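You operate a simulated robot arm through the tools that you are given. There is no shell and no other tool.

Carry out the task below with a simulated robot arm. There is one attempt and no reset: what you move stays moved.

Task
Top the screen wash jar up to 500 ML and stir it through.
Fine: pour from the screen wash jug, stir with the blue stirrer; both go back. Set down upright: screen wash jug.
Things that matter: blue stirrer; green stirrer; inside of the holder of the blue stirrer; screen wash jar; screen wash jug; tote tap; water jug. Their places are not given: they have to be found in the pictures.

It is judged by the outcome, as a careful person would: the job done as asked, and still so three seconds after it is handed in. It fails if anything else is knocked over, pushed out of place, dropped, spilled or broken.

Robot
A 6-joint arm with a two-finger parallel gripper, fixed in place. Base frame: the origin is at the foot of the arm, x ahead of it, y to its left, z up; the work surface is at about z = 62. Units: cm, degrees, N and s.
With the tool pointing down near the work surface it reaches from about 10 to 80 cm from the base axis. Its first joint turns from -115.0 to 115.0 degrees. Payload 4.2 kg.
The TCP is the grasp point between the finger pads, 2.3 cm short of the fingertips. In the tool frame z runs along the fingers and y along their closing line. Largest opening 9.4 cm; finger width 3.8, thickness 1; the body of the gripper, 5.4 by 9.6 cm, starts 3.9 cm behind the TCP.
Orientation is told as [roll, pitch, yaw] about the base's x, y, z axes, in that order, counted from this pose: with the fingers straight down and closing along the base's y, the tool's x points along the base's -x, its y along +y and its z along -z.

Tools
- The arm moves only by the tool jog_arm. Its argument "steps" is one flat list of numbers, 7 for each row, row after row: the shift along the base's x, y, z in mm, then the turn, a rotation vector about the base's x, y, z in degrees, then the opening, from 0 (shut) to 1 (fully open). In form: [x, y, z, rx, ry, rz, jaw, x, y, z, rx, ry, rz, jaw, ...]. A call has 1 to 20 rows; each row shifts and turns the commanded pose from where the row before left it. A row lasts 0.2 s, in which the tool goes at most 5 cm and 8.6 degrees; a call with a longer step from one row to the next is refused whole, and so is a gripper value outside its range. Where a pose cannot be reached the arm comes as near as it can. A force on the tool above 40 N (or 10 N above the force at the start of the call, whichever is more), or a blocked arm, ends the call early, and 0.2 s more pass. The fingers move at their own pace (about 10.8 cm/s each) and stop on an object; they squeeze with about 44 N. The grip force told is the motor's: it shows also when the fingers shut on nothing. Time passes only in rows, and 0.2 s behind the last, so rows that do not move let the fingers close. The reply holds the time, the measured pose of the TCP, the force on the tool along the base axes, the opening and the grip force, in the units named above and with some noise, with the torque about the TCP (base axes, N m) and any sound that the robot's microphone picked up.
- Cameras (640 x 400 px; columns grow to the right, rows downward): "scene" is fixed at [21.99, -65.2, 141.55]; the picture's right is [0.83, -0.55, 0.00], its down [-0.33, -0.49, -0.81] and it looks along [0.45, 0.67, -0.59] (base axes); focal length 334 px, centre (320, 200). "wrist" rides on the gripper at [8.6, 1.6, -7.4] in the tool frame; the picture's right is [-0.18, 0.98, 0.00], its down [-0.58, -0.11, -0.81] and it looks along [-0.79, -0.15, 0.59] (tool axes); focal length 243 px, centre (320, 200).
- snapshot(camera): a new picture of that camera. The clock stands still meanwhile.
- lift_body(by): slides the trunk up (or, below 0, down) by that many cm; the arm rides with it, the base frame stays. It gives what a move gives, with no picture.
- probe_pixels(camera, pixels): for up to 12 pixels [column, row] of the newest picture of that camera ("zoom" is the newest enlarged one), the place [x, y, z] in the base frame of the surface seen there, good to about 0.3 cm. The clock stands still meanwhile.
- close_up(camera, box): a new picture of the part [left, top, right, bottom] of that camera's present view, enlarged. The clock stands still meanwhile.
- sign_off(): hands the job in; it is judged then, once.

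Unless the task says otherwise, let go and move clear before handing in.

The tools are called as name(argument=value, ...) on one line, values as JSON. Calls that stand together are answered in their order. jog_arm: Moves the arm, as the interface text tells. Its arguments: {"type":"object","properties":{"steps":{"type":"array"}},"required":["steps"]} The other tools are called the same way: lift_body (by) slides the trunk up or down; snapshot (camera) takes a picture; probe_pixels (camera, pixels) gives the place of the surface under pixels of a picture; close_up (camera, box) takes an enlarged picture of a part of a camera's view; sign_off () hands the job in.

At the start:

```text
clock: 0.0
tool_pos: [59.35, -11.01, 114.43]
tool_rot: [0.1, 0.0, -0.1]
ft_force: [-0.4, -0.6, -0.1]
torque: [0.0, 0.0, 0.01]
width: 9.42
grip_force: 0.0
trunk travel left (down, up): [-75.0, 24.0]
```

scene: 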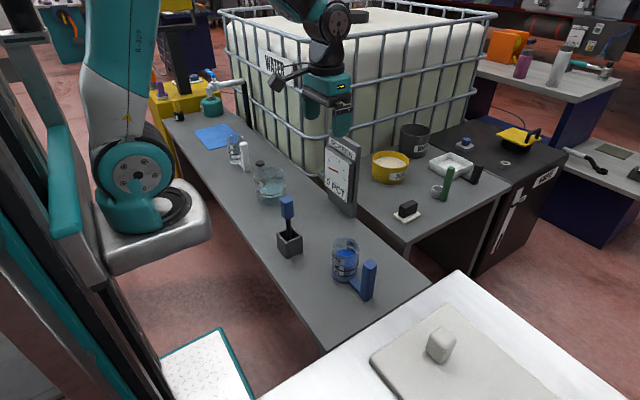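
wrist: 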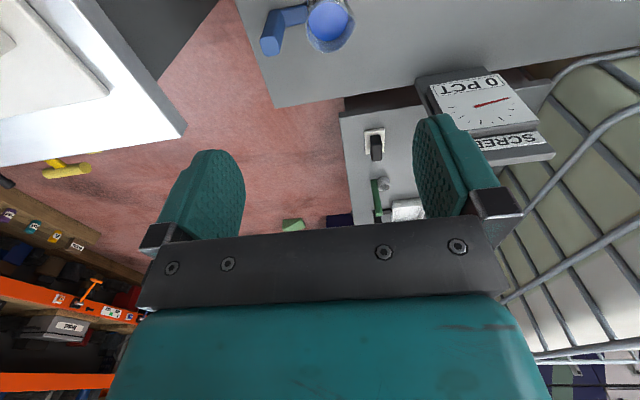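

The scene picture shows a jug with a blue handle near (350,265), a beaker near (270,182), a blue stirrer in a holder at (288,230), and another jug with a white handle near (237,152). I'll take close-ups to read labels.

close_up(camera="scene", box=[220, 130, 320, 210])

close_up(camera="scene", box=[260, 190, 400, 310])

close_up(camera="scene", box=[310, 120, 500, 240])

close_up(camera="scene", box=[150, 50, 300, 150])

```text
5.00 times, centred on (270, 170) of scene
```

zoom: 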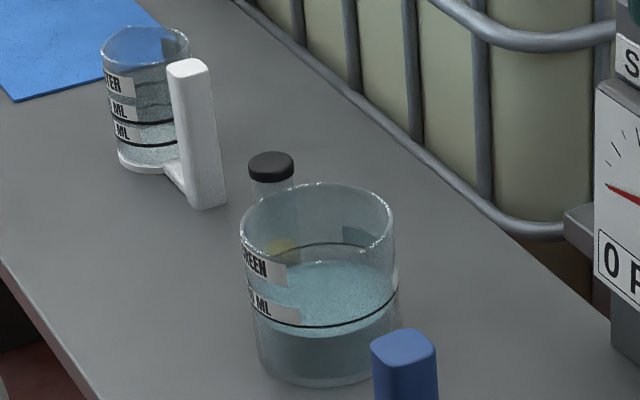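

```text
3.33 times, centred on (330, 250) of scene
```

zoom: 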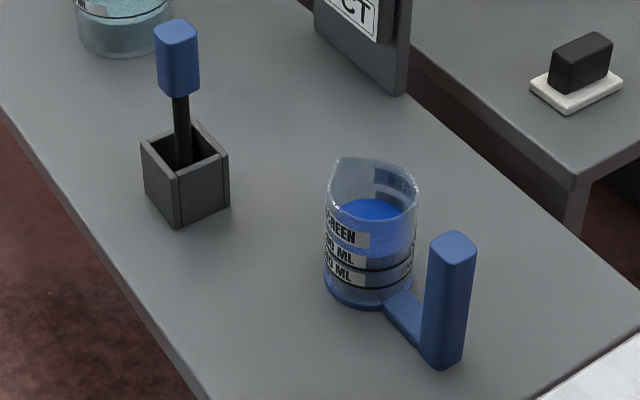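

```text
3.33 times, centred on (405, 180) of scene
```

zoom: 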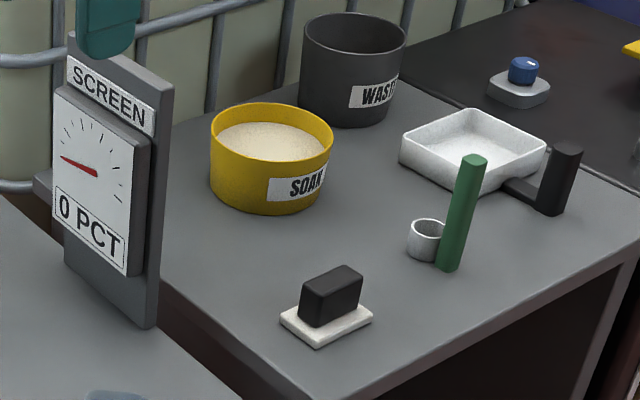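

```text
4.00 times, centred on (225, 100) of scene
```

zoom: 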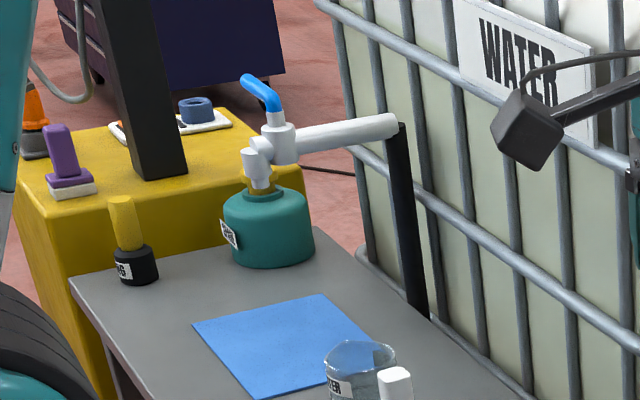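

The jar at (270,182) holds pale liquid near its lower line; I need to read the marks on it and on the blue-handled jug, and get coordinates.

close_up(camera="scene", box=[250, 155, 300, 210])

probe_pixels(camera="zoom", pixels=[[320, 50]])

close_up(camera="scene", box=[325, 230, 385, 305])

close_up(camera="scene", box=[270, 190, 310, 260])

close_up(camera="scene", box=[320, 130, 365, 190])

```text
7.27 times, centred on (275, 182) of scene
```

zoom: 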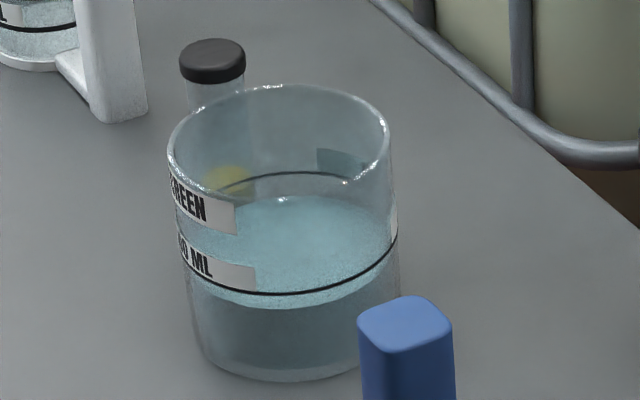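

```text
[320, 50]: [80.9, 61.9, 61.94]
```

```text
5.33 times, centred on (355, 268) of scene
```

zoom: 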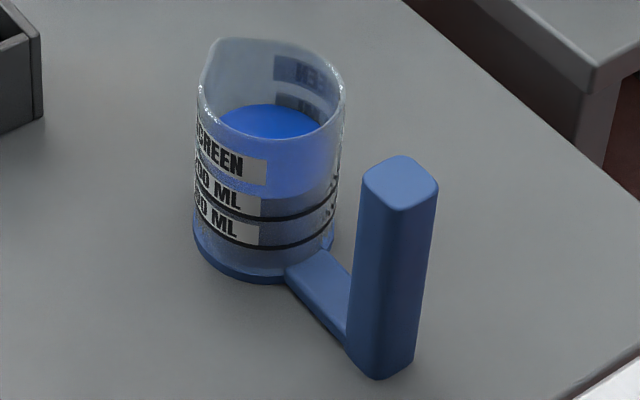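

```text
5.71 times, centred on (290, 225) of scene
```

zoom: 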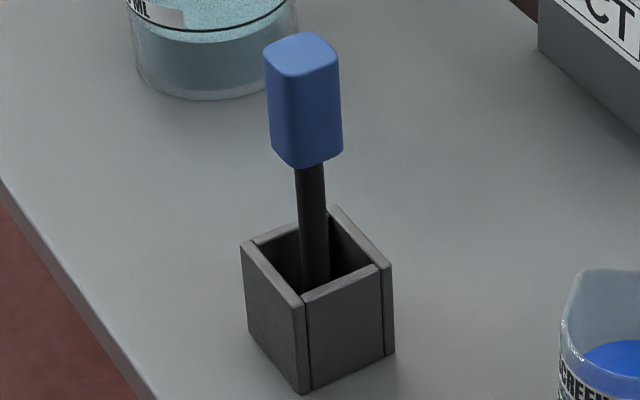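

```text
6.67 times, centred on (342, 160) of scene
```

zoom: 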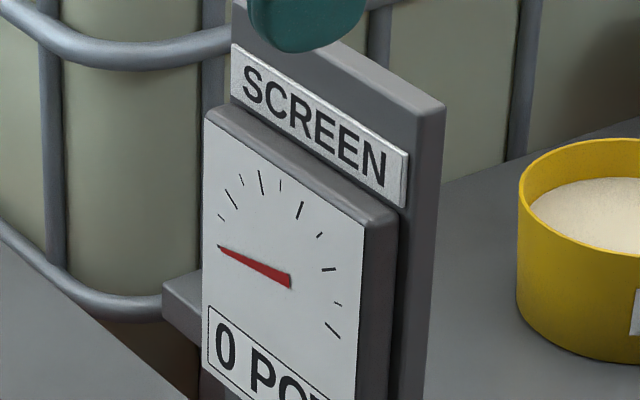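

Now I'll measure: the jug, its handle, the jar, the stirrer and the holder via probes on fresh pictures.

snapshot(camera="scene")

close_up(camera="scene", box=[325, 230, 385, 305])

probe_pixels(camera="zoom", pixels=[[400, 170], [375, 185], [425, 185], [402, 205], [370, 250], [420, 260], [375, 372], [320, 265], [245, 260], [270, 50], [270, 115], [310, 310]])

probe_pixels(camera="zoom", pixels=[[222, 42], [210, 100], [338, 100], [245, 125], [325, 110], [230, 165], [228, 195], [225, 225], [300, 220], [300, 245], [215, 245], [260, 330]])

```text
taken
```

scene: 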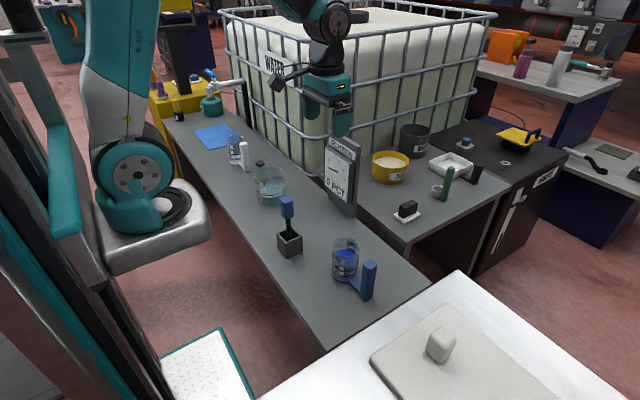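

```text
5.33 times, centred on (355, 268) of scene
```

zoom: 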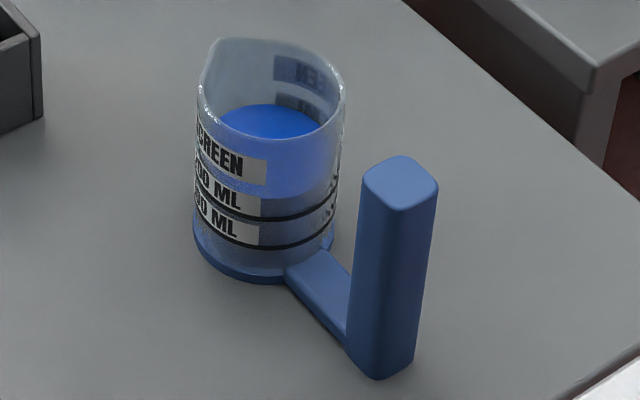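

```text
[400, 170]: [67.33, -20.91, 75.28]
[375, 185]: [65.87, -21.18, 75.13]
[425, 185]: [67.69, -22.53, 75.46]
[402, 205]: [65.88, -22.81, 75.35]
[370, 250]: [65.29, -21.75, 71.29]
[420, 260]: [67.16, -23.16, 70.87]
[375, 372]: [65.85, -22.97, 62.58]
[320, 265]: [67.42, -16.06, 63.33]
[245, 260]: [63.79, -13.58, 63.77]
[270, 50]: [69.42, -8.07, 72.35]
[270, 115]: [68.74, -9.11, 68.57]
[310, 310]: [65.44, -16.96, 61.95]
```

```text
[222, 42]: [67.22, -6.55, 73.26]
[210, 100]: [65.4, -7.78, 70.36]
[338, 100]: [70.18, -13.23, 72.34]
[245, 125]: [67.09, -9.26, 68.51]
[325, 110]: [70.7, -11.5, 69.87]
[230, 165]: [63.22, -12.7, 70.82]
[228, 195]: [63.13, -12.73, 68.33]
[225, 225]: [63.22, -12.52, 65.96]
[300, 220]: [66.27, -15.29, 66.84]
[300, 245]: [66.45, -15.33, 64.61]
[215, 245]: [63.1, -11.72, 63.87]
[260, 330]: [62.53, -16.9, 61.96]
```

The jug body is around (66.8,-11.5) with the handle post at (66.7,-21.9), spout toward +y. Next I'll measure the jar.

close_up(camera="scene", box=[250, 155, 300, 210])

probe_pixels(camera="zoom", pixels=[[280, 90], [170, 150], [388, 140], [280, 204], [290, 293], [393, 240], [290, 303], [290, 250], [290, 375], [205, 350], [205, 205], [210, 265]])

probe_pixels(camera="zoom", pixels=[[212, 45], [212, 70], [215, 98], [230, 180], [320, 175], [405, 310], [340, 160], [300, 220], [250, 270], [350, 280], [380, 200], [194, 85]])

close_up(camera="scene", box=[270, 190, 310, 260])

probe_pixels(camera="zoom", pixels=[[300, 55], [268, 55], [338, 60], [300, 75], [300, 160], [310, 190], [315, 270], [245, 245], [335, 210], [390, 265], [305, 300], [308, 390]])

```text
7.27 times, centred on (275, 182) of scene
```

zoom: 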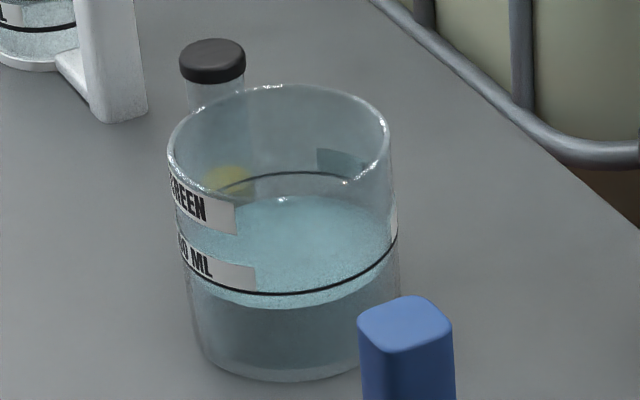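

```text
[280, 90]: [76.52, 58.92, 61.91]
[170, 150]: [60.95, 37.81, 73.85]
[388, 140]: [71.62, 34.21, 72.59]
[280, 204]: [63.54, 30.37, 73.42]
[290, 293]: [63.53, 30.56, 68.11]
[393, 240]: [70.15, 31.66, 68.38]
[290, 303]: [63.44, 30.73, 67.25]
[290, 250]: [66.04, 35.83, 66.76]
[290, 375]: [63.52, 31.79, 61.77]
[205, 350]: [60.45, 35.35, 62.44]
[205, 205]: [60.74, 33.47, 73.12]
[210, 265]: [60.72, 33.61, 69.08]
```

```text
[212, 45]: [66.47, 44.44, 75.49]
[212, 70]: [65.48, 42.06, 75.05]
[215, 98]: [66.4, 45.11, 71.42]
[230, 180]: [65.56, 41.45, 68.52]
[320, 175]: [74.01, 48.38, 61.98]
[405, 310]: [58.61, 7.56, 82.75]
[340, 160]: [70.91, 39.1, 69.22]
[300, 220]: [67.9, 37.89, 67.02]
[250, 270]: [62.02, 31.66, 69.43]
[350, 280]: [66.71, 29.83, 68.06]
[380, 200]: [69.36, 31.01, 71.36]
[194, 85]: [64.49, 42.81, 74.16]
```

```text
5.71 times, centred on (290, 225) of scene
```

zoom: 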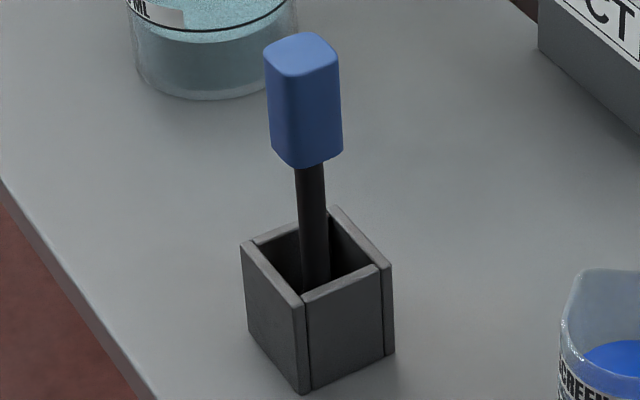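

```text
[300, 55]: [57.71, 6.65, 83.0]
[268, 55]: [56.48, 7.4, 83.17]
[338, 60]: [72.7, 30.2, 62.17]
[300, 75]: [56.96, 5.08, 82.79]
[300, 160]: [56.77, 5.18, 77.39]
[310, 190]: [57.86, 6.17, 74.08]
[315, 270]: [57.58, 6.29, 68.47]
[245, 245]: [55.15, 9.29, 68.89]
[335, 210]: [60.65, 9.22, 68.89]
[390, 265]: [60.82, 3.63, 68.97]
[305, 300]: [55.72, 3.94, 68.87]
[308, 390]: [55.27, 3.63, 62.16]
```

The jar is centred near (66.2,35.5), R≈5.6, its line at z≈68.2 and liquid at ≈66.9; stirrer handle is near (57.5,6.3) z 77–83. Now I check surrounding obstacles (gauge, cage, vial).

probe_pixels(camera="scene", pixels=[[331, 137], [358, 152], [325, 195], [345, 213], [355, 180], [325, 165], [300, 190], [245, 120], [372, 135], [237, 152], [243, 160], [290, 110]])

close_up(camera="wrist", box=[240, 0, 400, 100])

close_up(camera="wrist", box=[400, 50, 560, 150])

```text
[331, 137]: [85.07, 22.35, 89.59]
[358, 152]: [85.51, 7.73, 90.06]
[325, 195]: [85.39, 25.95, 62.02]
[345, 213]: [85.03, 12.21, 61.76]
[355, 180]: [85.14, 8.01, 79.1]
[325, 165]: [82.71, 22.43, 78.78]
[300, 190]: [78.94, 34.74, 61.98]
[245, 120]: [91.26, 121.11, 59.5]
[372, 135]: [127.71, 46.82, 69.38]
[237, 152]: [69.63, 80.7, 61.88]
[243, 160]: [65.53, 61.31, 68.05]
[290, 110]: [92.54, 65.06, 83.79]
```

```text
4.00 times, centred on (320, 50) of wrist
```

zoom: 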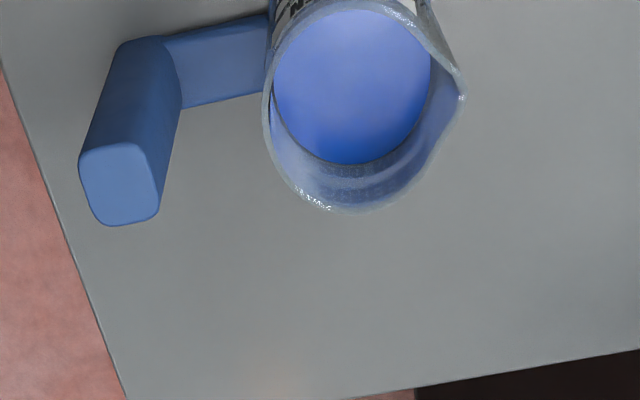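

```text
4.00 times, centred on (480, 100) of wrist
```

zoom: 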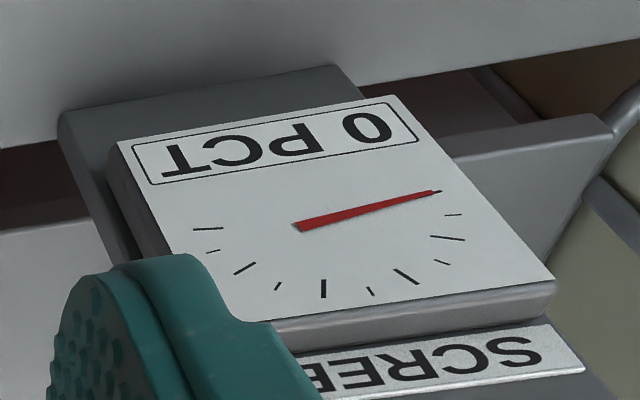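

The gauge stands at x≥82, y 8–26, up to z≈90, so a path at x≈67 clears it. I'll move above the jug handle at height while yawing +90° so the fingers close along x and the wrist camera looks toward the jug.

jog_arm(steps=[6.7, -9.9, 0, 0, 0, 8.18, 1, 6.7, -9.9, 0, 0, 0, 8.18, 1, 6.7, -9.9, 0, 0, 0, 8.18, 1, 6.7, -9.9, 0, 0, 0, 8.18, 1, 6.7, -9.9, 0, 0, 0, 8.18, 1, 6.7, -9.9, 0, 0, 0, 8.18, 1, 6.7, -9.9, 0, 0, 0, 8.18, 1, 6.7, -9.9, 0, 0, 0, 8.18, 1, 6.7, -9.9, 0, 0, 0, 8.18, 1, 6.7, -9.9, 0, 0, 0, 8.18, 1, 6.7, -9.9, 0, 0, 0, 8.2, 1, 0, 0, 0, 0, 0, 0, 1])

snapshot(camera="scene")

snapshot(camera="wrist")

```text
clock: 2.6
tool_pos: [66.6, -21.99, 114.46]
tool_rot: [0.0, -0.1, 89.9]
ft_force: [-0.3, 0.3, -0.4]
torque: [0.03, 0.0, 0.01]
width: 9.38
grip_force: 0.0
trunk travel left (down, up): [-75.0, 24.0]
```

```text
taken
```

scene: 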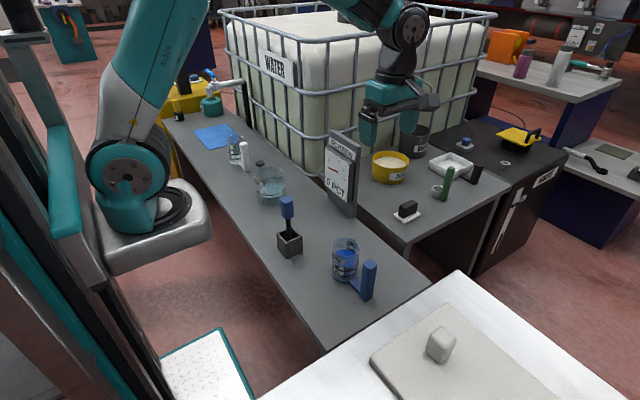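

```text
taken
```

wrist: 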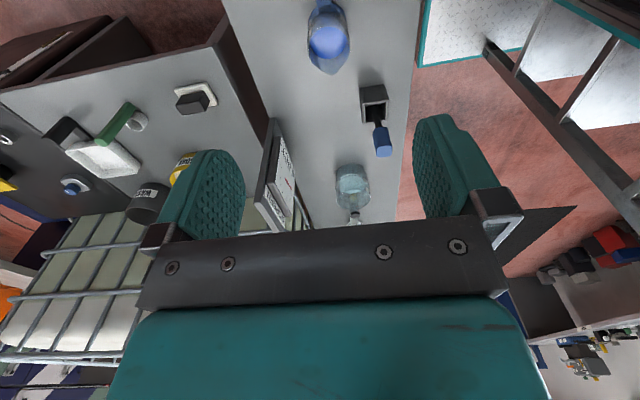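

The arm holds the pose exactly. Before touching the jug, I'll test the pour pose (TCP about (66.5,25,95), tilted -60° about x) with an empty gripper.

jog_arm(steps=[0, 39.2, -12, -5, 0, 0, 1, 0, 39.2, -12, -5, 0, 0, 1, 0, 39.2, -12, -5, 0, 0, 1, 0, 39.2, -12, -5, 0, 0, 1, 0, 39.2, -12, -5, 0, 0, 1, 0, 39.2, -12, -5, 0, 0, 1, 0, 39.2, -12, -5, 0, 0, 1, 0, 39.2, -12, -5, 0, 0, 1, 0, 39.2, -12, -5, 0, 0, 1, 0, 39.2, -12, -5, 0, 0, 1, 0, 39.2, -12, -5, 0, 0, 1, 0, 39.2, -12, -5, 0, 0, 1, 0, 0, 0, 0, 0, 0, 1])

snapshot(camera="scene")

snapshot(camera="wrist")

```text
clock: 5.4
tool_pos: [56.5, 12.63, 95.64]
tool_rot: [-0.4, 59.7, 89.8]
ft_force: [-0.4, 0.9, -0.1]
torque: [-0.02, 0.0, 0.01]
width: 9.42
grip_force: 0.0
out of reach, approached as far as the arm can: row 9, 10, 11, 12
trunk travel left (down, up): [-75.0, 24.0]
```

```text
taken
```

scene: 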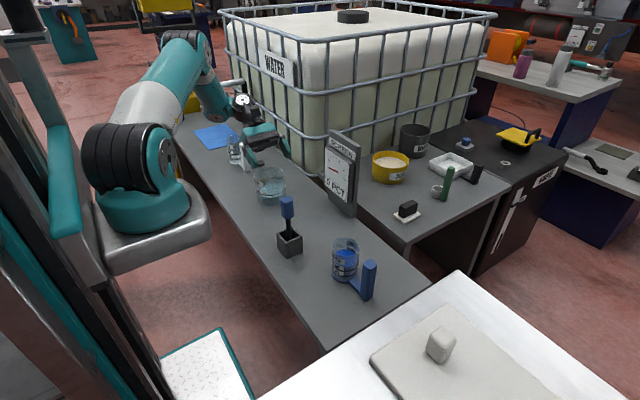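

```text
taken
```

wrist: 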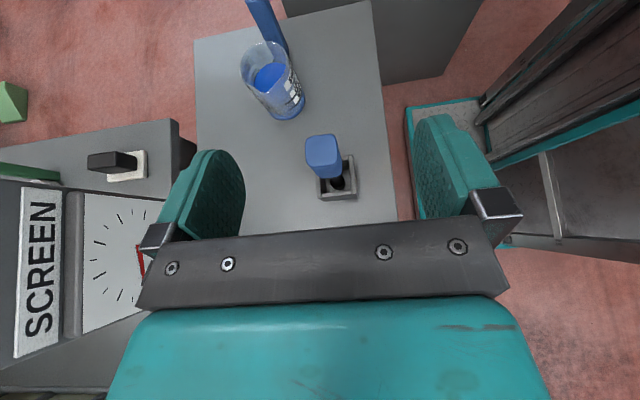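

The tilted top-down pour pose is out of reach by ~15 cm there. I'll find the shoulder height by probing the arm to see whether moving the trunk helps.

probe_pixels(camera="scene", pixels=[[150, 240], [145, 205], [165, 165], [105, 160], [130, 110], [180, 75], [205, 90], [240, 105], [205, 50], [262, 135], [280, 150], [170, 45]])

```text
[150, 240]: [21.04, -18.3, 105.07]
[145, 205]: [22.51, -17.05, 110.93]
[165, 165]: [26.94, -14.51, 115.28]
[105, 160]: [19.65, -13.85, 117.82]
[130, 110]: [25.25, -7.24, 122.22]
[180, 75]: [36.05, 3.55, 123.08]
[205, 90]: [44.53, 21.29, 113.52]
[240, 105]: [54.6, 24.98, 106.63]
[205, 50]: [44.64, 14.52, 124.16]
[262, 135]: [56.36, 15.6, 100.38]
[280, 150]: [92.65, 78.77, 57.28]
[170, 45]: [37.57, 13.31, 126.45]
```

The tool is tilted back toward the base there, so that pose direction is bad; a horizontal grasp pointing along +x and rolling about x should suit better. I'll reverse the test motion first.

jog_arm(steps=[0, -39.2, 12, 5, 0, 0, 1, 0, -39.2, 12, 5, 0, 0, 1, 0, -39.2, 12, 5, 0, 0, 1, 0, -39.2, 12, 5, 0, 0, 1, 0, -39.2, 12, 5, 0, 0, 1, 0, -39.2, 12, 5, 0, 0, 1, 0, 0, 0, 0, 0, 0, 1])

```text
clock: 7.0
tool_pos: [56.93, -10.99, 102.56]
tool_rot: [0.1, 29.8, 90.0]
ft_force: [-0.4, -0.2, 0.4]
torque: [-0.03, -0.02, 0.04]
width: 9.4
grip_force: 0.1
trunk travel left (down, up): [-75.0, 24.0]
```

The commanded pose follows the reached one. I'll level the tool (rx +30) and yaw another +90°, staying high.

jog_arm(steps=[0, 0, 12, 5, 0, 0, 1, 0, 0, 12, 5, 0, 0, 1, 0, 0, 12, 5, 0, 0, 1, 0, 0, 12, 5, 0, 0, 1, 0, 0, 12, 5, 0, 0, 1, 0, 0, 12, 5, 0, 0, 1, 0, 0, 0, 0, 0, 8.2, 1, 0, 0, 0, 0, 0, 8.2, 1, 0, 0, 0, 0, 0, 8.2, 1, 0, 0, 0, 0, 0, 8.2, 1, 0, 0, 0, 0, 0, 8.2, 1, 0, 0, 0, 0, 0, 8.2, 1, 0, 0, 0, 0, 0, 8.2, 1, 0, 0, 0, 0, 0, 8.2, 1, 0, 0, 0, 0, 0, 8.2, 1, 0, 0, 0, 0, 0, 8.2, 1, 0, 0, 0, 0, 0, 8.0, 1, 0, 0, 0, 0, 0, 0, 1])

```text
clock: 10.8
tool_pos: [56.53, -5.92, 109.82]
tool_rot: [0.0, 0.1, 179.6]
ft_force: [-0.1, 0.9, -1.1]
torque: [0.01, 0.0, -0.02]
width: 9.39
grip_force: 0.0
out of reach, approached as far as the arm can: row 16, 17
trunk travel left (down, up): [-75.0, 24.0]
```

Yaw hits a joint limit near 175–180°, so a better plan is: grasp top-down at yaw 0, carry, turn yaw to +90 (spout toward the base), and pour by tilting the tool outward about y. I'll return to yaw 90 near y=30 and look at the surroundings behind the jar.

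jog_arm(steps=[0, 10, 0, 0, 0, -8.15, 1, 0, 35, 0, 0, 0, -8.15, 1, 0, 35, 0, 0, 0, -8.15, 1, 0, 35, 0, 0, 0, -8.15, 1, 0, 35, 0, 0, 0, -8.15, 1, 0, 35, 0, 0, 0, -8.15, 1, 0, 35, 0, 0, 0, -8.15, 1, 0, 35, 0, 0, 0, -8.15, 1, 0, 35, 0, 0, 0, -8.15, 1, 0, 35, 0, 0, 0, -8.15, 1, 0, 35, 0, 0, 0, -8.1, 1, 0, 0, 0, 0, 0, 0, 1])

close_up(camera="scene", box=[220, 90, 380, 220])

probe_pixels(camera="zoom", pixels=[[330, 250], [300, 150], [370, 100], [330, 60], [280, 220], [390, 290], [260, 180], [420, 200]])

```text
clock: 13.4
tool_pos: [56.63, 30.12, 109.87]
tool_rot: [0.1, 0.0, 90.3]
ft_force: [-0.1, 0.2, 0.2]
torque: [0.0, 0.0, 0.01]
width: 9.4
grip_force: 0.2
trunk travel left (down, up): [-75.0, 24.0]
```

```text
3.08 times, centred on (300, 155) of scene
```

zoom: 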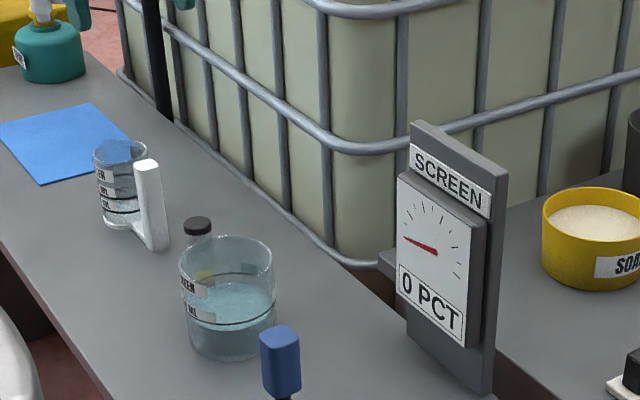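

```text
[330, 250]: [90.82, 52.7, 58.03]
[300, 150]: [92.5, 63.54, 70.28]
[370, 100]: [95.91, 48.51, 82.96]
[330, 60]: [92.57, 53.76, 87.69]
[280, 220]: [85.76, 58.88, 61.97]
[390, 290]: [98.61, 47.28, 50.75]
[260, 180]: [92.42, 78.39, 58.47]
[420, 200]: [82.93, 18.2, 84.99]
```

There's free space behind the jar (cage starts at x≈90, y≥47). Testing the outward-tilted pour pose, empty: TCP to about (75,35.5,89), ry −60.

jog_arm(steps=[18.4, 5.4, -21, 0, -6, 0, 1, 18.4, 5.4, -21, 0, -6, 0, 1, 18.4, 5.4, -21, 0, -6, 0, 1, 18.4, 5.4, -21, 0, -6, 0, 1, 18.4, 5.4, -21, 0, -6, 0, 1, 18.4, 5.4, -21, 0, -6, 0, 1, 18.4, 5.4, -21, 0, -6, 0, 1, 18.4, 5.4, -21, 0, -6, 0, 1, 18.4, 5.4, -21, 0, -6, 0, 1, 18.4, 5.4, -21, 0, -6, 0, 1, 0, 0, 0, 0, 0, 0, 1])

snapshot(camera="scene")

snapshot(camera="wrist")

```text
clock: 15.8
tool_pos: [74.78, 35.45, 88.86]
tool_rot: [-60.0, 0.2, 90.1]
ft_force: [0.3, -0.8, 0.7]
torque: [0.0, 0.02, 0.01]
width: 9.41
grip_force: 0.2
trunk travel left (down, up): [-75.0, 24.0]
```

```text
taken
```

scene: 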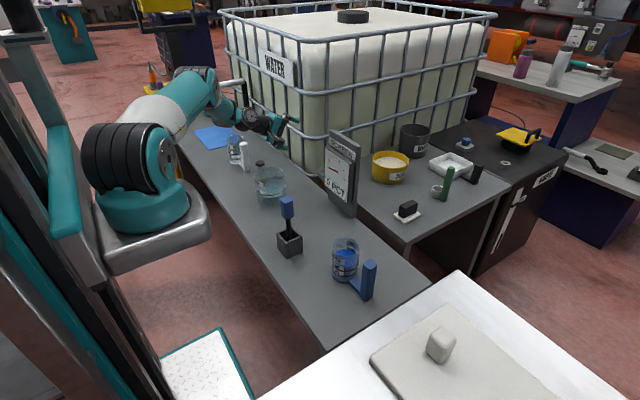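

```text
taken
```

wrist: 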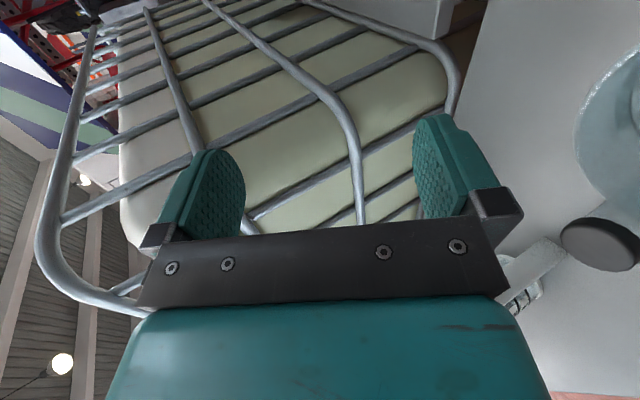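

The outward-tilted pour pose is reached exactly. Now I test the start-of-pour pose: tilt 45° with TCP near (80.5,35.5,88.6).

jog_arm(steps=[14, 0, 0, 0, 4, 0, 1, 14, 0, 0, 0, 4, 0, 1, 14, 0, 0, 0, 4, 0, 1, 15, 0, 0, 0, 3, 0, 1, 0, 0, 0, 0, 0, 0, 1])

```text
clock: 17.0
tool_pos: [79.9, 35.15, 88.81]
tool_rot: [-44.9, 0.1, 90.2]
ft_force: [0.0, 0.0, 0.3]
torque: [-0.01, 0.02, -0.01]
width: 9.4
grip_force: 0.1
out of reach, approached as far as the arm can: row 4
trunk travel left (down, up): [-75.0, 24.0]
```

Just at the edge of reach there. I'll lower the trunk 8 cm and raise the arm to see whether it extends the reach.

lift_body(by=-8)

jog_arm(steps=[0, 0, 26, 0, 0, 0, 1, 0, 0, 27, 0, 0, 0, 1, 0, 0, 27, 0, 0, 0, 1, 5, 0, 0, 0, 0, 0, 1, 5, 0, 0, 0, 0, 0, 1, 5, 0, 0, 0, 0, 0, 1, 5, 0, 0, 0, 0, 0, 1, 5, 0, 0, 0, 0, 0, 1, 0, 0, 0, 0, 0, 0, 1])

```text
clock: 18.2
tool_pos: [80.02, 35.04, 80.9]
tool_rot: [-45.0, 0.2, 90.3]
ft_force: [0.1, -0.9, 0.2]
torque: [0.03, 0.01, 0.0]
width: 9.44
grip_force: 0.0
trunk travel left (down, up): [-67.0, 32.0]
```

```text
clock: 20.2
tool_pos: [81.58, 34.72, 88.78]
tool_rot: [-45.0, 0.1, 90.4]
ft_force: [-1.3, 0.2, -1.0]
torque: [-0.02, 0.01, 0.01]
width: 9.41
grip_force: 0.0
out of reach, approached as far as the arm can: row 7, 8
trunk travel left (down, up): [-67.0, 32.0]
```

81.6 is now reachable. I'll go back to above the jug handle at yaw 0 and z≈100.

jog_arm(steps=[-18.5, -10, 15, 0, 5.62, 0, 0.6, -18.5, -10, 15, 0, 5.62, 0, 0.6, -18.5, -10, 15, 0, 5.62, 0, 0.6, -18.5, -10, 15, 0, 5.62, 0, 0.6, -18.5, -10, 15, 0, 5.62, 0, 0.6, -18.5, -10, 15, 0, 5.62, 0, 0.6, -18.5, -10, 15, 0, 5.62, 0, 0.6, -18.5, -10, 15, 0, 5.62, 0, 0.6, 0, -44, 0, 0, 0, -8.2, 0.6, 0, -44, 0, 0, 0, -8.2, 0.6, 0, -44, 0, 0, 0, -8.2, 0.6, 0, -44, 0, 0, 0, -8.2, 0.6, 0, -44, 0, 0, 0, -8.2, 0.6, 0, -44, 0, 0, 0, -8.2, 0.6, 0, -44, 0, 0, 0, -8.2, 0.6, 0, -44, 0, 0, 0, -8.2, 0.6, 0, -44, 0, 0, 0, -8.2, 0.6, 0, -44, 0, 0, 0, -8.2, 0.6, 0, -44, 0, 0, 0, -8.2, 0.6, 0, 0, 0, 0, 0, 0, 0.6])

snapshot(camera="wrist")

snapshot(camera="scene")

```text
clock: 24.4
tool_pos: [66.81, -21.73, 100.69]
tool_rot: [0.0, -0.1, 0.1]
ft_force: [-0.4, 0.2, -1.3]
torque: [0.01, 0.03, 0.0]
width: 5.64
grip_force: 0.0
trunk travel left (down, up): [-67.0, 32.0]
```

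```text
taken
```

wrist: 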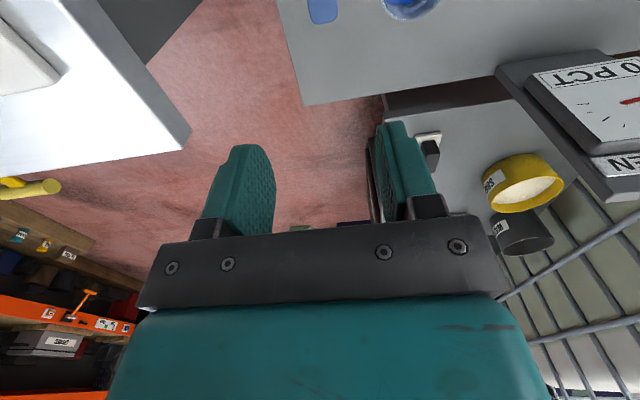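

```text
taken
```

scene: 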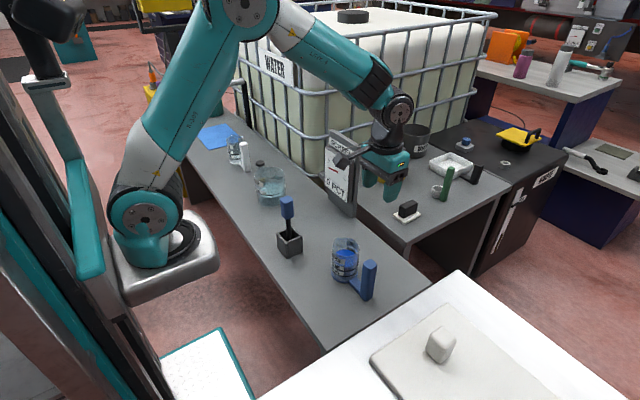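

The handle top shows at the upper edge of the wrist picture near (322,8). I'll refine the handle position by probing both cameras.

close_up(camera="scene", box=[350, 250, 390, 310])

probe_pixels(camera="zoom", pixels=[[300, 90], [270, 110], [335, 112], [340, 80], [300, 115], [270, 95], [300, 75], [330, 95], [285, 200], [325, 200], [285, 290], [325, 290]])

probe_pixels(camera="wrist", pixels=[[322, 3], [322, 12], [312, 5], [333, 5], [315, 18], [330, 18], [410, 5], [390, 5]])

```text
6.67 times, centred on (370, 280) of scene
```

zoom: 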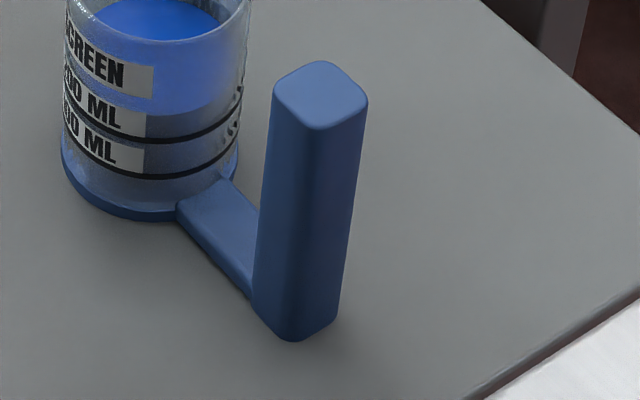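

```text
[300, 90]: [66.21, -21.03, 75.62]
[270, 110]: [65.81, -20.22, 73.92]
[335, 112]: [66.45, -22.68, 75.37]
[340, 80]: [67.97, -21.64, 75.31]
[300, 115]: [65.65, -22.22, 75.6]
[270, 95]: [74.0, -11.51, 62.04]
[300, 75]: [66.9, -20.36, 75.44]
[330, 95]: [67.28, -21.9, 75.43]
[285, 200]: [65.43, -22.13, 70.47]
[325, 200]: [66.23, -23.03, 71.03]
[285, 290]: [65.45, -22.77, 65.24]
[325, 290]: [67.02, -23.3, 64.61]
```

```text
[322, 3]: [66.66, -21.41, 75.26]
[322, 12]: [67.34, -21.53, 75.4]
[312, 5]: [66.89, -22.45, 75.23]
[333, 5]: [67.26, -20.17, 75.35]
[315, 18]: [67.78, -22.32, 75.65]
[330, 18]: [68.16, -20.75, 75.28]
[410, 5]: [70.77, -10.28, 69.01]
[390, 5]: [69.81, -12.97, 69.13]
```

Handle top is x 65.4–68.2, y −20.1 to −23.1 (centre ≈ (66.8,−21.6)), top z≈75.4. I'll descend to about z=79 first and check alignment.

jog_arm(steps=[0, 1, -30, 0, 0, 0, 0.65, 0, 0, -30, 0, 0, 0, 0.65, 0, 0, -30, 0, 0, 0, 0.65, 0, 0, -30, 0, 0, 0, 0.65, 0, 0, -30, 0, 0, 0, 0.65, 0, 0, -30, 0, 0, 0, 0.65, 0, 0, -37, 0, 0, 0, 0.65, 0, 0, 0, 0, 0, 0, 0.65])

snapshot(camera="wrist")

close_up(camera="scene", box=[310, 190, 420, 310])

```text
clock: 26.2
tool_pos: [66.71, -21.51, 78.92]
tool_rot: [-0.1, -0.1, 0.1]
ft_force: [-0.5, -0.3, 0.0]
torque: [-0.03, -0.02, -0.02]
width: 6.09
grip_force: 0.1
trunk travel left (down, up): [-67.0, 32.0]
```

```text
taken
```

wrist: 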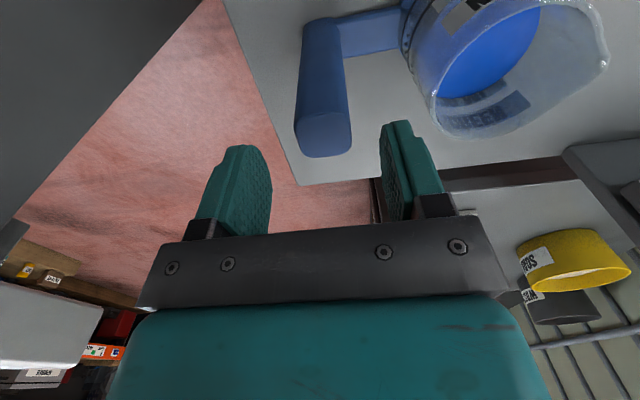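

```text
3.33 times, centred on (365, 250) of scene
```

zoom: 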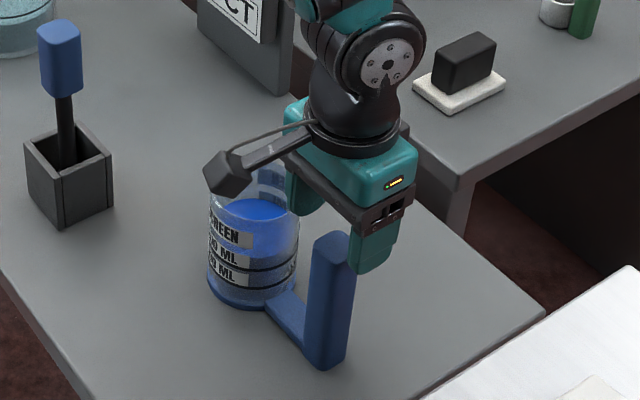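

The handle (px 297–350) sits midway between the fingers (270 / 382). Descending to z≈72.3 and closing.

jog_arm(steps=[0, 0, -17, 0, 0, 0, 0.65, 0, 0, -17, 0, 0, 0, 0.65, 0, 0, -16, 0, 0, 0, 0.65, 0, 0, -16, 0, 0, 0, 0.65, 0, 0, 0, 0, 0, 0, 0.65])

snapshot(camera="wrist")

```text
clock: 27.4
tool_pos: [66.82, -21.43, 72.38]
tool_rot: [0.0, -0.1, 0.1]
ft_force: [-0.3, -0.2, -0.4]
torque: [0.0, 0.01, -0.02]
width: 6.11
grip_force: 0.2
trunk travel left (down, up): [-67.0, 32.0]
```

```text
taken
```

wrist: 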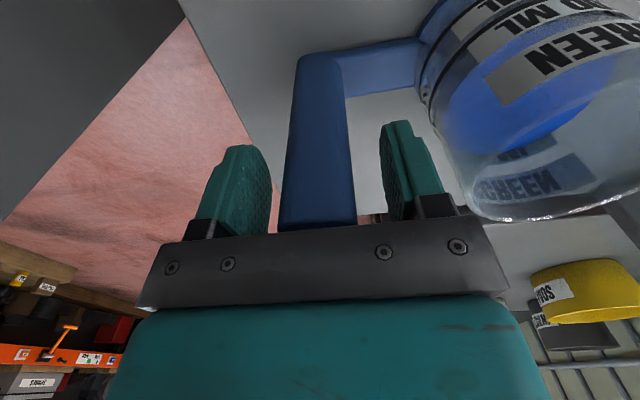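

The projection puts the handle centre about +0.2 cm in y from the TCP. I'll shift 2 mm, close gradually and hold.

jog_arm(steps=[0, 2, 0, 0, 0, 0, 0.55, 0, 0, 0, 0, 0, 0, 0.45, 0, 0, 0, 0, 0, 0, 0.38, 0, 0, 0, 0, 0, 0, 0.33, 0, 0, 0, 0, 0, 0, 0.29, 0, 0, 0, 0, 0, 0, 0.0, 0, 0, 0, 0, 0, 0, 0.0, 0, 0, 0, 0, 0, 0, 0.0])

snapshot(camera="wrist")

close_up(camera="scene", box=[310, 190, 420, 310])

```text
clock: 29.2
tool_pos: [66.88, -21.13, 72.51]
tool_rot: [0.0, -0.1, 0.2]
ft_force: [0.0, -1.1, 1.0]
torque: [-0.05, -0.03, -0.1]
width: 3.16
grip_force: 44.0
trunk travel left (down, up): [-67.0, 32.0]
```

```text
taken
```

wrist: 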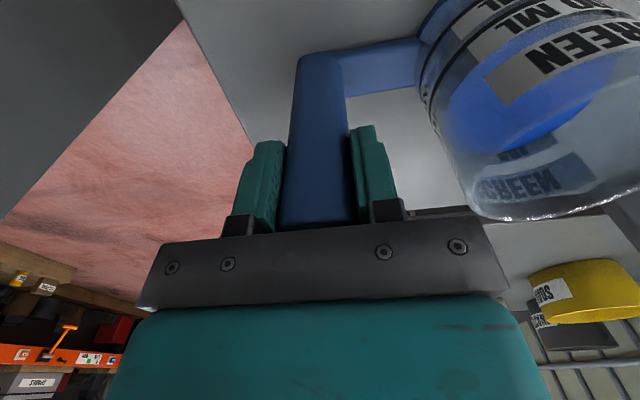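

```text
3.33 times, centred on (365, 250) of scene
```

zoom: 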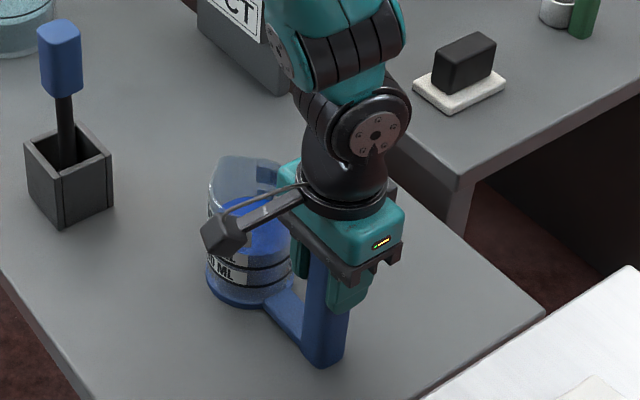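

Gripped (width 3.16, 44 N) with TCP at (66.88,−21.13,72.5) – that's the pose to return to. Lifting gently.

jog_arm(steps=[0, 0, 5, 0, 0, 0, 0, 0, 0, 10, 0, 0, 0, 0, 0, 0, 15, 0, 0, 0, 0, 0, 0, 15, 0, 0, 0, 0, 0, 0, 10, 0, 0, 0, 0, 0, 0, 5, 0, 0, 0, 0, 0, 0, 0, 0, 0, 0, 0])

close_up(camera="scene", box=[310, 170, 420, 290])

snapshot(camera="wrist")

```text
clock: 30.8
tool_pos: [66.81, -21.3, 78.47]
tool_rot: [0.0, -0.1, 0.1]
ft_force: [0.0, 0.3, -5.2]
torque: [-0.33, 0.02, -0.02]
width: 3.18
grip_force: 43.6
trunk travel left (down, up): [-67.0, 32.0]
```

```text
3.33 times, centred on (365, 230) of scene
```

zoom: 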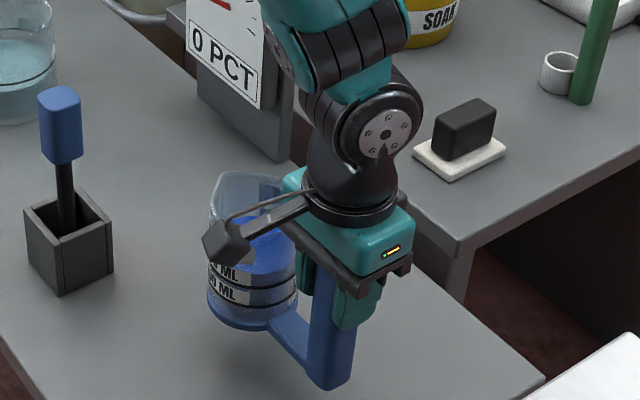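

```text
taken
```

wrist: 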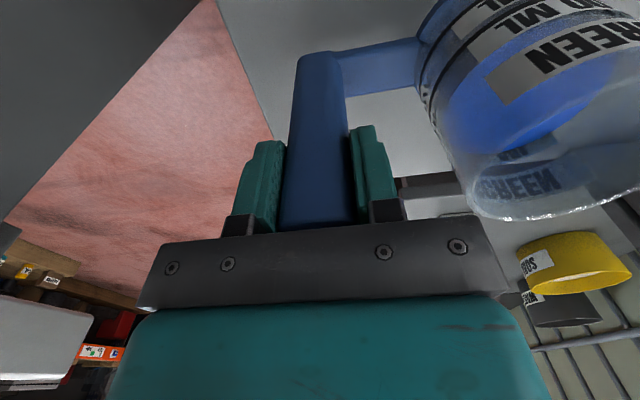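

Jug held firmly (≈5.2 N) and level. Raising to z≈100 for clearance over the stirrer (top 83).

jog_arm(steps=[0, 0, 10, 0, 0, 0, 0, 0, 0, 20, 0, 0, 0, 0, 0, 0, 28, 0, 0, 0, 0, 0, 0, 28, 0, 0, 0, 0, 0, 0, 28, 0, 0, 0, 0, 0, 0, 28, 0, 0, 0, 0, 0, 0, 28, 0, 0, 0, 0, 0, 0, 28, 0, 0, 0, 0, 0, 0, 20, 0, 0, 0, 0, 0, 0, 10, 0, 0, 0, 0, 0, 0, 0, 0, 0, 0, 0])

```text
clock: 33.2
tool_pos: [66.72, -21.1, 101.19]
tool_rot: [0.0, -0.2, 0.1]
ft_force: [-0.3, 0.2, -4.2]
torque: [-0.31, 0.01, -0.02]
width: 3.16
grip_force: 43.7
trunk travel left (down, up): [-67.0, 32.0]
```

Now carrying across to y≈25 while yawing +90° so the spout faces the base, ramped to limit sloshing.

jog_arm(steps=[0, 8, 0, 0, 0, 4.5, 0, 0, 16, 0, 0, 0, 4.5, 0, 0, 24, 0, 0, 0, 4.5, 0, 0, 26, 0, 0, 0, 4.5, 0, 0, 26, 0, 0, 0, 4.5, 0, 0, 26, 0, 0, 0, 4.5, 0, 0, 26, 0, 0, 0, 4.5, 0, 0, 26, 0, 0, 0, 4.5, 0, 0, 26, 0, 0, 0, 4.5, 0, 0, 26, 0, 0, 0, 4.5, 0, 0, 26, 0, 0, 0, 4.5, 0, 0, 26, 0, 0, 0, 4.5, 0, 0, 26, 0, 0, 0, 4.5, 0, 0, 26, 0, 0, 0, 4.5, 0, 0, 26, 0, 0, 0, 4.5, 0, 0, 26, 0, 0, 0, 4.5, 0, 0, 26, 0, 0, 0, 4.5, 0, 0, 24, 0, 0, 0, 4.5, 0, 0, 16, 0, 0, 0, 4.5, 0, 0, 8, 0, 0, 0, 4.5, 0])

snapshot(camera="scene")

snapshot(camera="wrist")

```text
clock: 37.4
tool_pos: [66.72, 24.91, 101.28]
tool_rot: [-0.1, -0.2, 90.2]
ft_force: [-0.9, -0.2, -5.0]
torque: [0.0, -0.38, 0.01]
width: 3.18
grip_force: 44.2
trunk travel left (down, up): [-67.0, 32.0]
```

```text
taken
```

scene: 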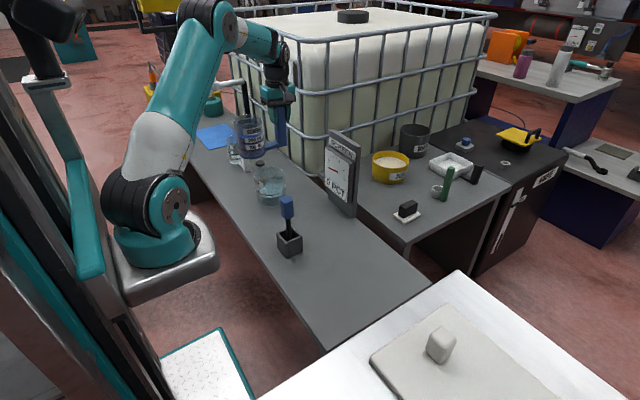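

```text
taken
```

wrist: 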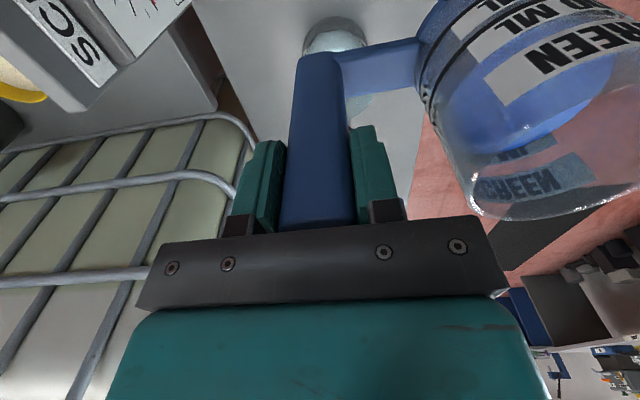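

Carried over without spilling. I'll zoom on the held jug and probe the spout tip relative to the TCP.

close_up(camera="scene", box=[215, 90, 305, 165])

probe_pixels(camera="zoom", pixels=[[130, 190], [150, 170], [200, 175], [260, 180], [320, 180], [200, 300], [260, 420], [320, 400], [400, 300], [160, 300], [420, 200], [450, 330]])

```text
5.33 times, centred on (260, 128) of scene
```

zoom: 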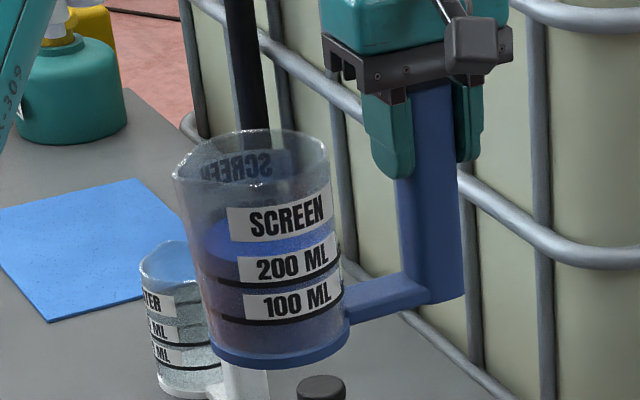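

```text
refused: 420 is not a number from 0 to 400
```

The jug reads SCREEN 200/100 ML, filled somewhat above 200. Probing the spout (near (176,175)) and the rim.

probe_pixels(camera="zoom", pixels=[[177, 178], [183, 190], [190, 160], [250, 186], [330, 150], [250, 366], [345, 320], [208, 330], [240, 225], [285, 258], [285, 300], [200, 330]])

```text
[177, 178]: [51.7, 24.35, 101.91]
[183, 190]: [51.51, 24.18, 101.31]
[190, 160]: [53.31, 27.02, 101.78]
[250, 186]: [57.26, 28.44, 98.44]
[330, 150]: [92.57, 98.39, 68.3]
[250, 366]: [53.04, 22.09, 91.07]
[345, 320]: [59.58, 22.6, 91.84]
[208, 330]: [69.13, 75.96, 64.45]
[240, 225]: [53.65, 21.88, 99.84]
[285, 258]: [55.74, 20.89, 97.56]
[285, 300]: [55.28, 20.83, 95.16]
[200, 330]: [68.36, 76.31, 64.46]
```

Spout tip is at TCP + (−15.1, −0.4, +0.7). I'll tilt to 40° (pour should start near 45°) while bringing the lip over the jar with clearance: TCP to about (78.5,35.7,92.3).

jog_arm(steps=[11.8, 10.8, -9, 0, -4, 0, 0, 11.8, 10.8, -9, 0, -4, 0, 0, 11.8, 10.8, -9, 0, -4, 0, 0, 11.8, 10.8, -9, 0, -4, 0, 0, 11.8, 10.8, -9, 0, -4, 0, 0, 11.8, 10.8, -9, 0, -4, 0, 0, 11.8, 10.8, -9, 0, -4, 0, 0, 11.8, 10.8, -9, 0, -4, 0, 0, 11.8, 10.8, -9, 0, -4, 0, 0, 11.8, 10.8, -9, 0, -4, 0, 0, 0, 0, 0, 0, 0, 0, 0])

close_up(camera="scene", box=[220, 100, 320, 220])

snapshot(camera="wrist")

```text
clock: 39.8
tool_pos: [78.61, 35.6, 92.36]
tool_rot: [-40.0, 0.0, 90.2]
ft_force: [0.2, -0.3, -5.8]
torque: [0.01, -0.05, 0.01]
width: 3.19
grip_force: 43.9
trunk travel left (down, up): [-67.0, 32.0]
```

```text
3.33 times, centred on (270, 160) of scene
```

zoom: 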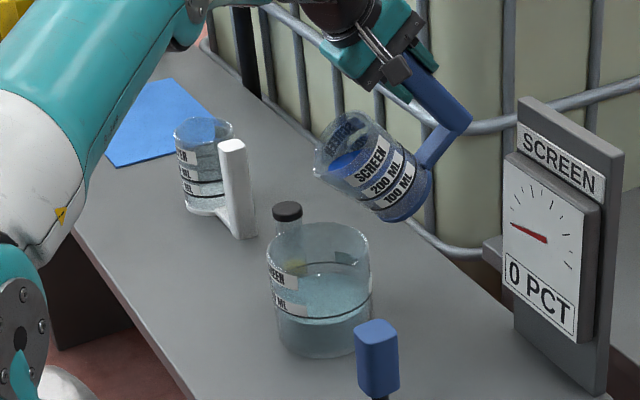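

```text
taken
```

wrist: 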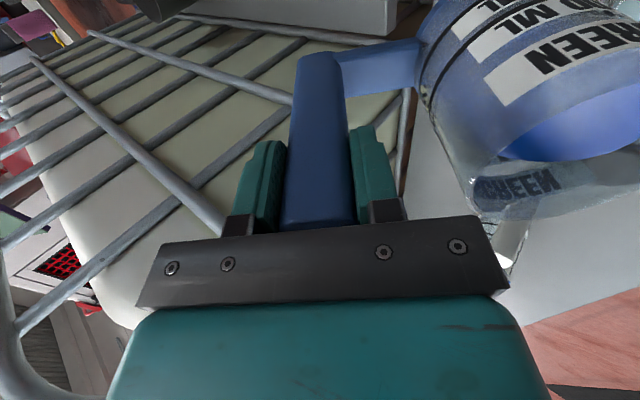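

The jug hangs tilted 40° above the jar. I'll zoom to check lip position relative to the jar and how near the liquid is to the lip.

close_up(camera="scene", box=[255, 125, 315, 195])

probe_pixels(camera="zoom", pixels=[[290, 62], [296, 75], [287, 50], [300, 30], [345, 60], [370, 90], [420, 190], [400, 185], [340, 110]])

```text
5.71 times, centred on (285, 160) of scene
```

zoom: 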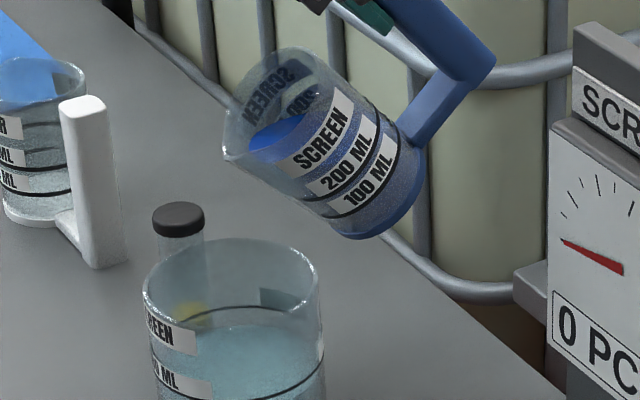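

```text
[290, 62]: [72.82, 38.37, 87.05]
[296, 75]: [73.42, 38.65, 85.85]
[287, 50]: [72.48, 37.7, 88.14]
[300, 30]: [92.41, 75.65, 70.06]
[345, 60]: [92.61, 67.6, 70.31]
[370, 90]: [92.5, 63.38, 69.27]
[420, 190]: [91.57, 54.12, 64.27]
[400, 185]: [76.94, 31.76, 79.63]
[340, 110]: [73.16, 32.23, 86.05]
```

probe_pixels(camera="zoom", pixels=[[227, 155], [230, 162], [226, 145], [235, 168], [265, 140], [255, 145], [280, 130], [360, 238], [240, 300], [153, 270], [316, 260], [285, 170]])

```text
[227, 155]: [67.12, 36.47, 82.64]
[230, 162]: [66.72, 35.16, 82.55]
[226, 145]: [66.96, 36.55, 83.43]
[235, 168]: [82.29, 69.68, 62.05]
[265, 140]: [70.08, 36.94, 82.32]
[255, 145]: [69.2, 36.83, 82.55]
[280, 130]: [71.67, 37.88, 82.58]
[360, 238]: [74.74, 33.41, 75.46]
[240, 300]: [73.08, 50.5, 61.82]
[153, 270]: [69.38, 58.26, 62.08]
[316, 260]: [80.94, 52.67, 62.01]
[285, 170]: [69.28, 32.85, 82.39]
```

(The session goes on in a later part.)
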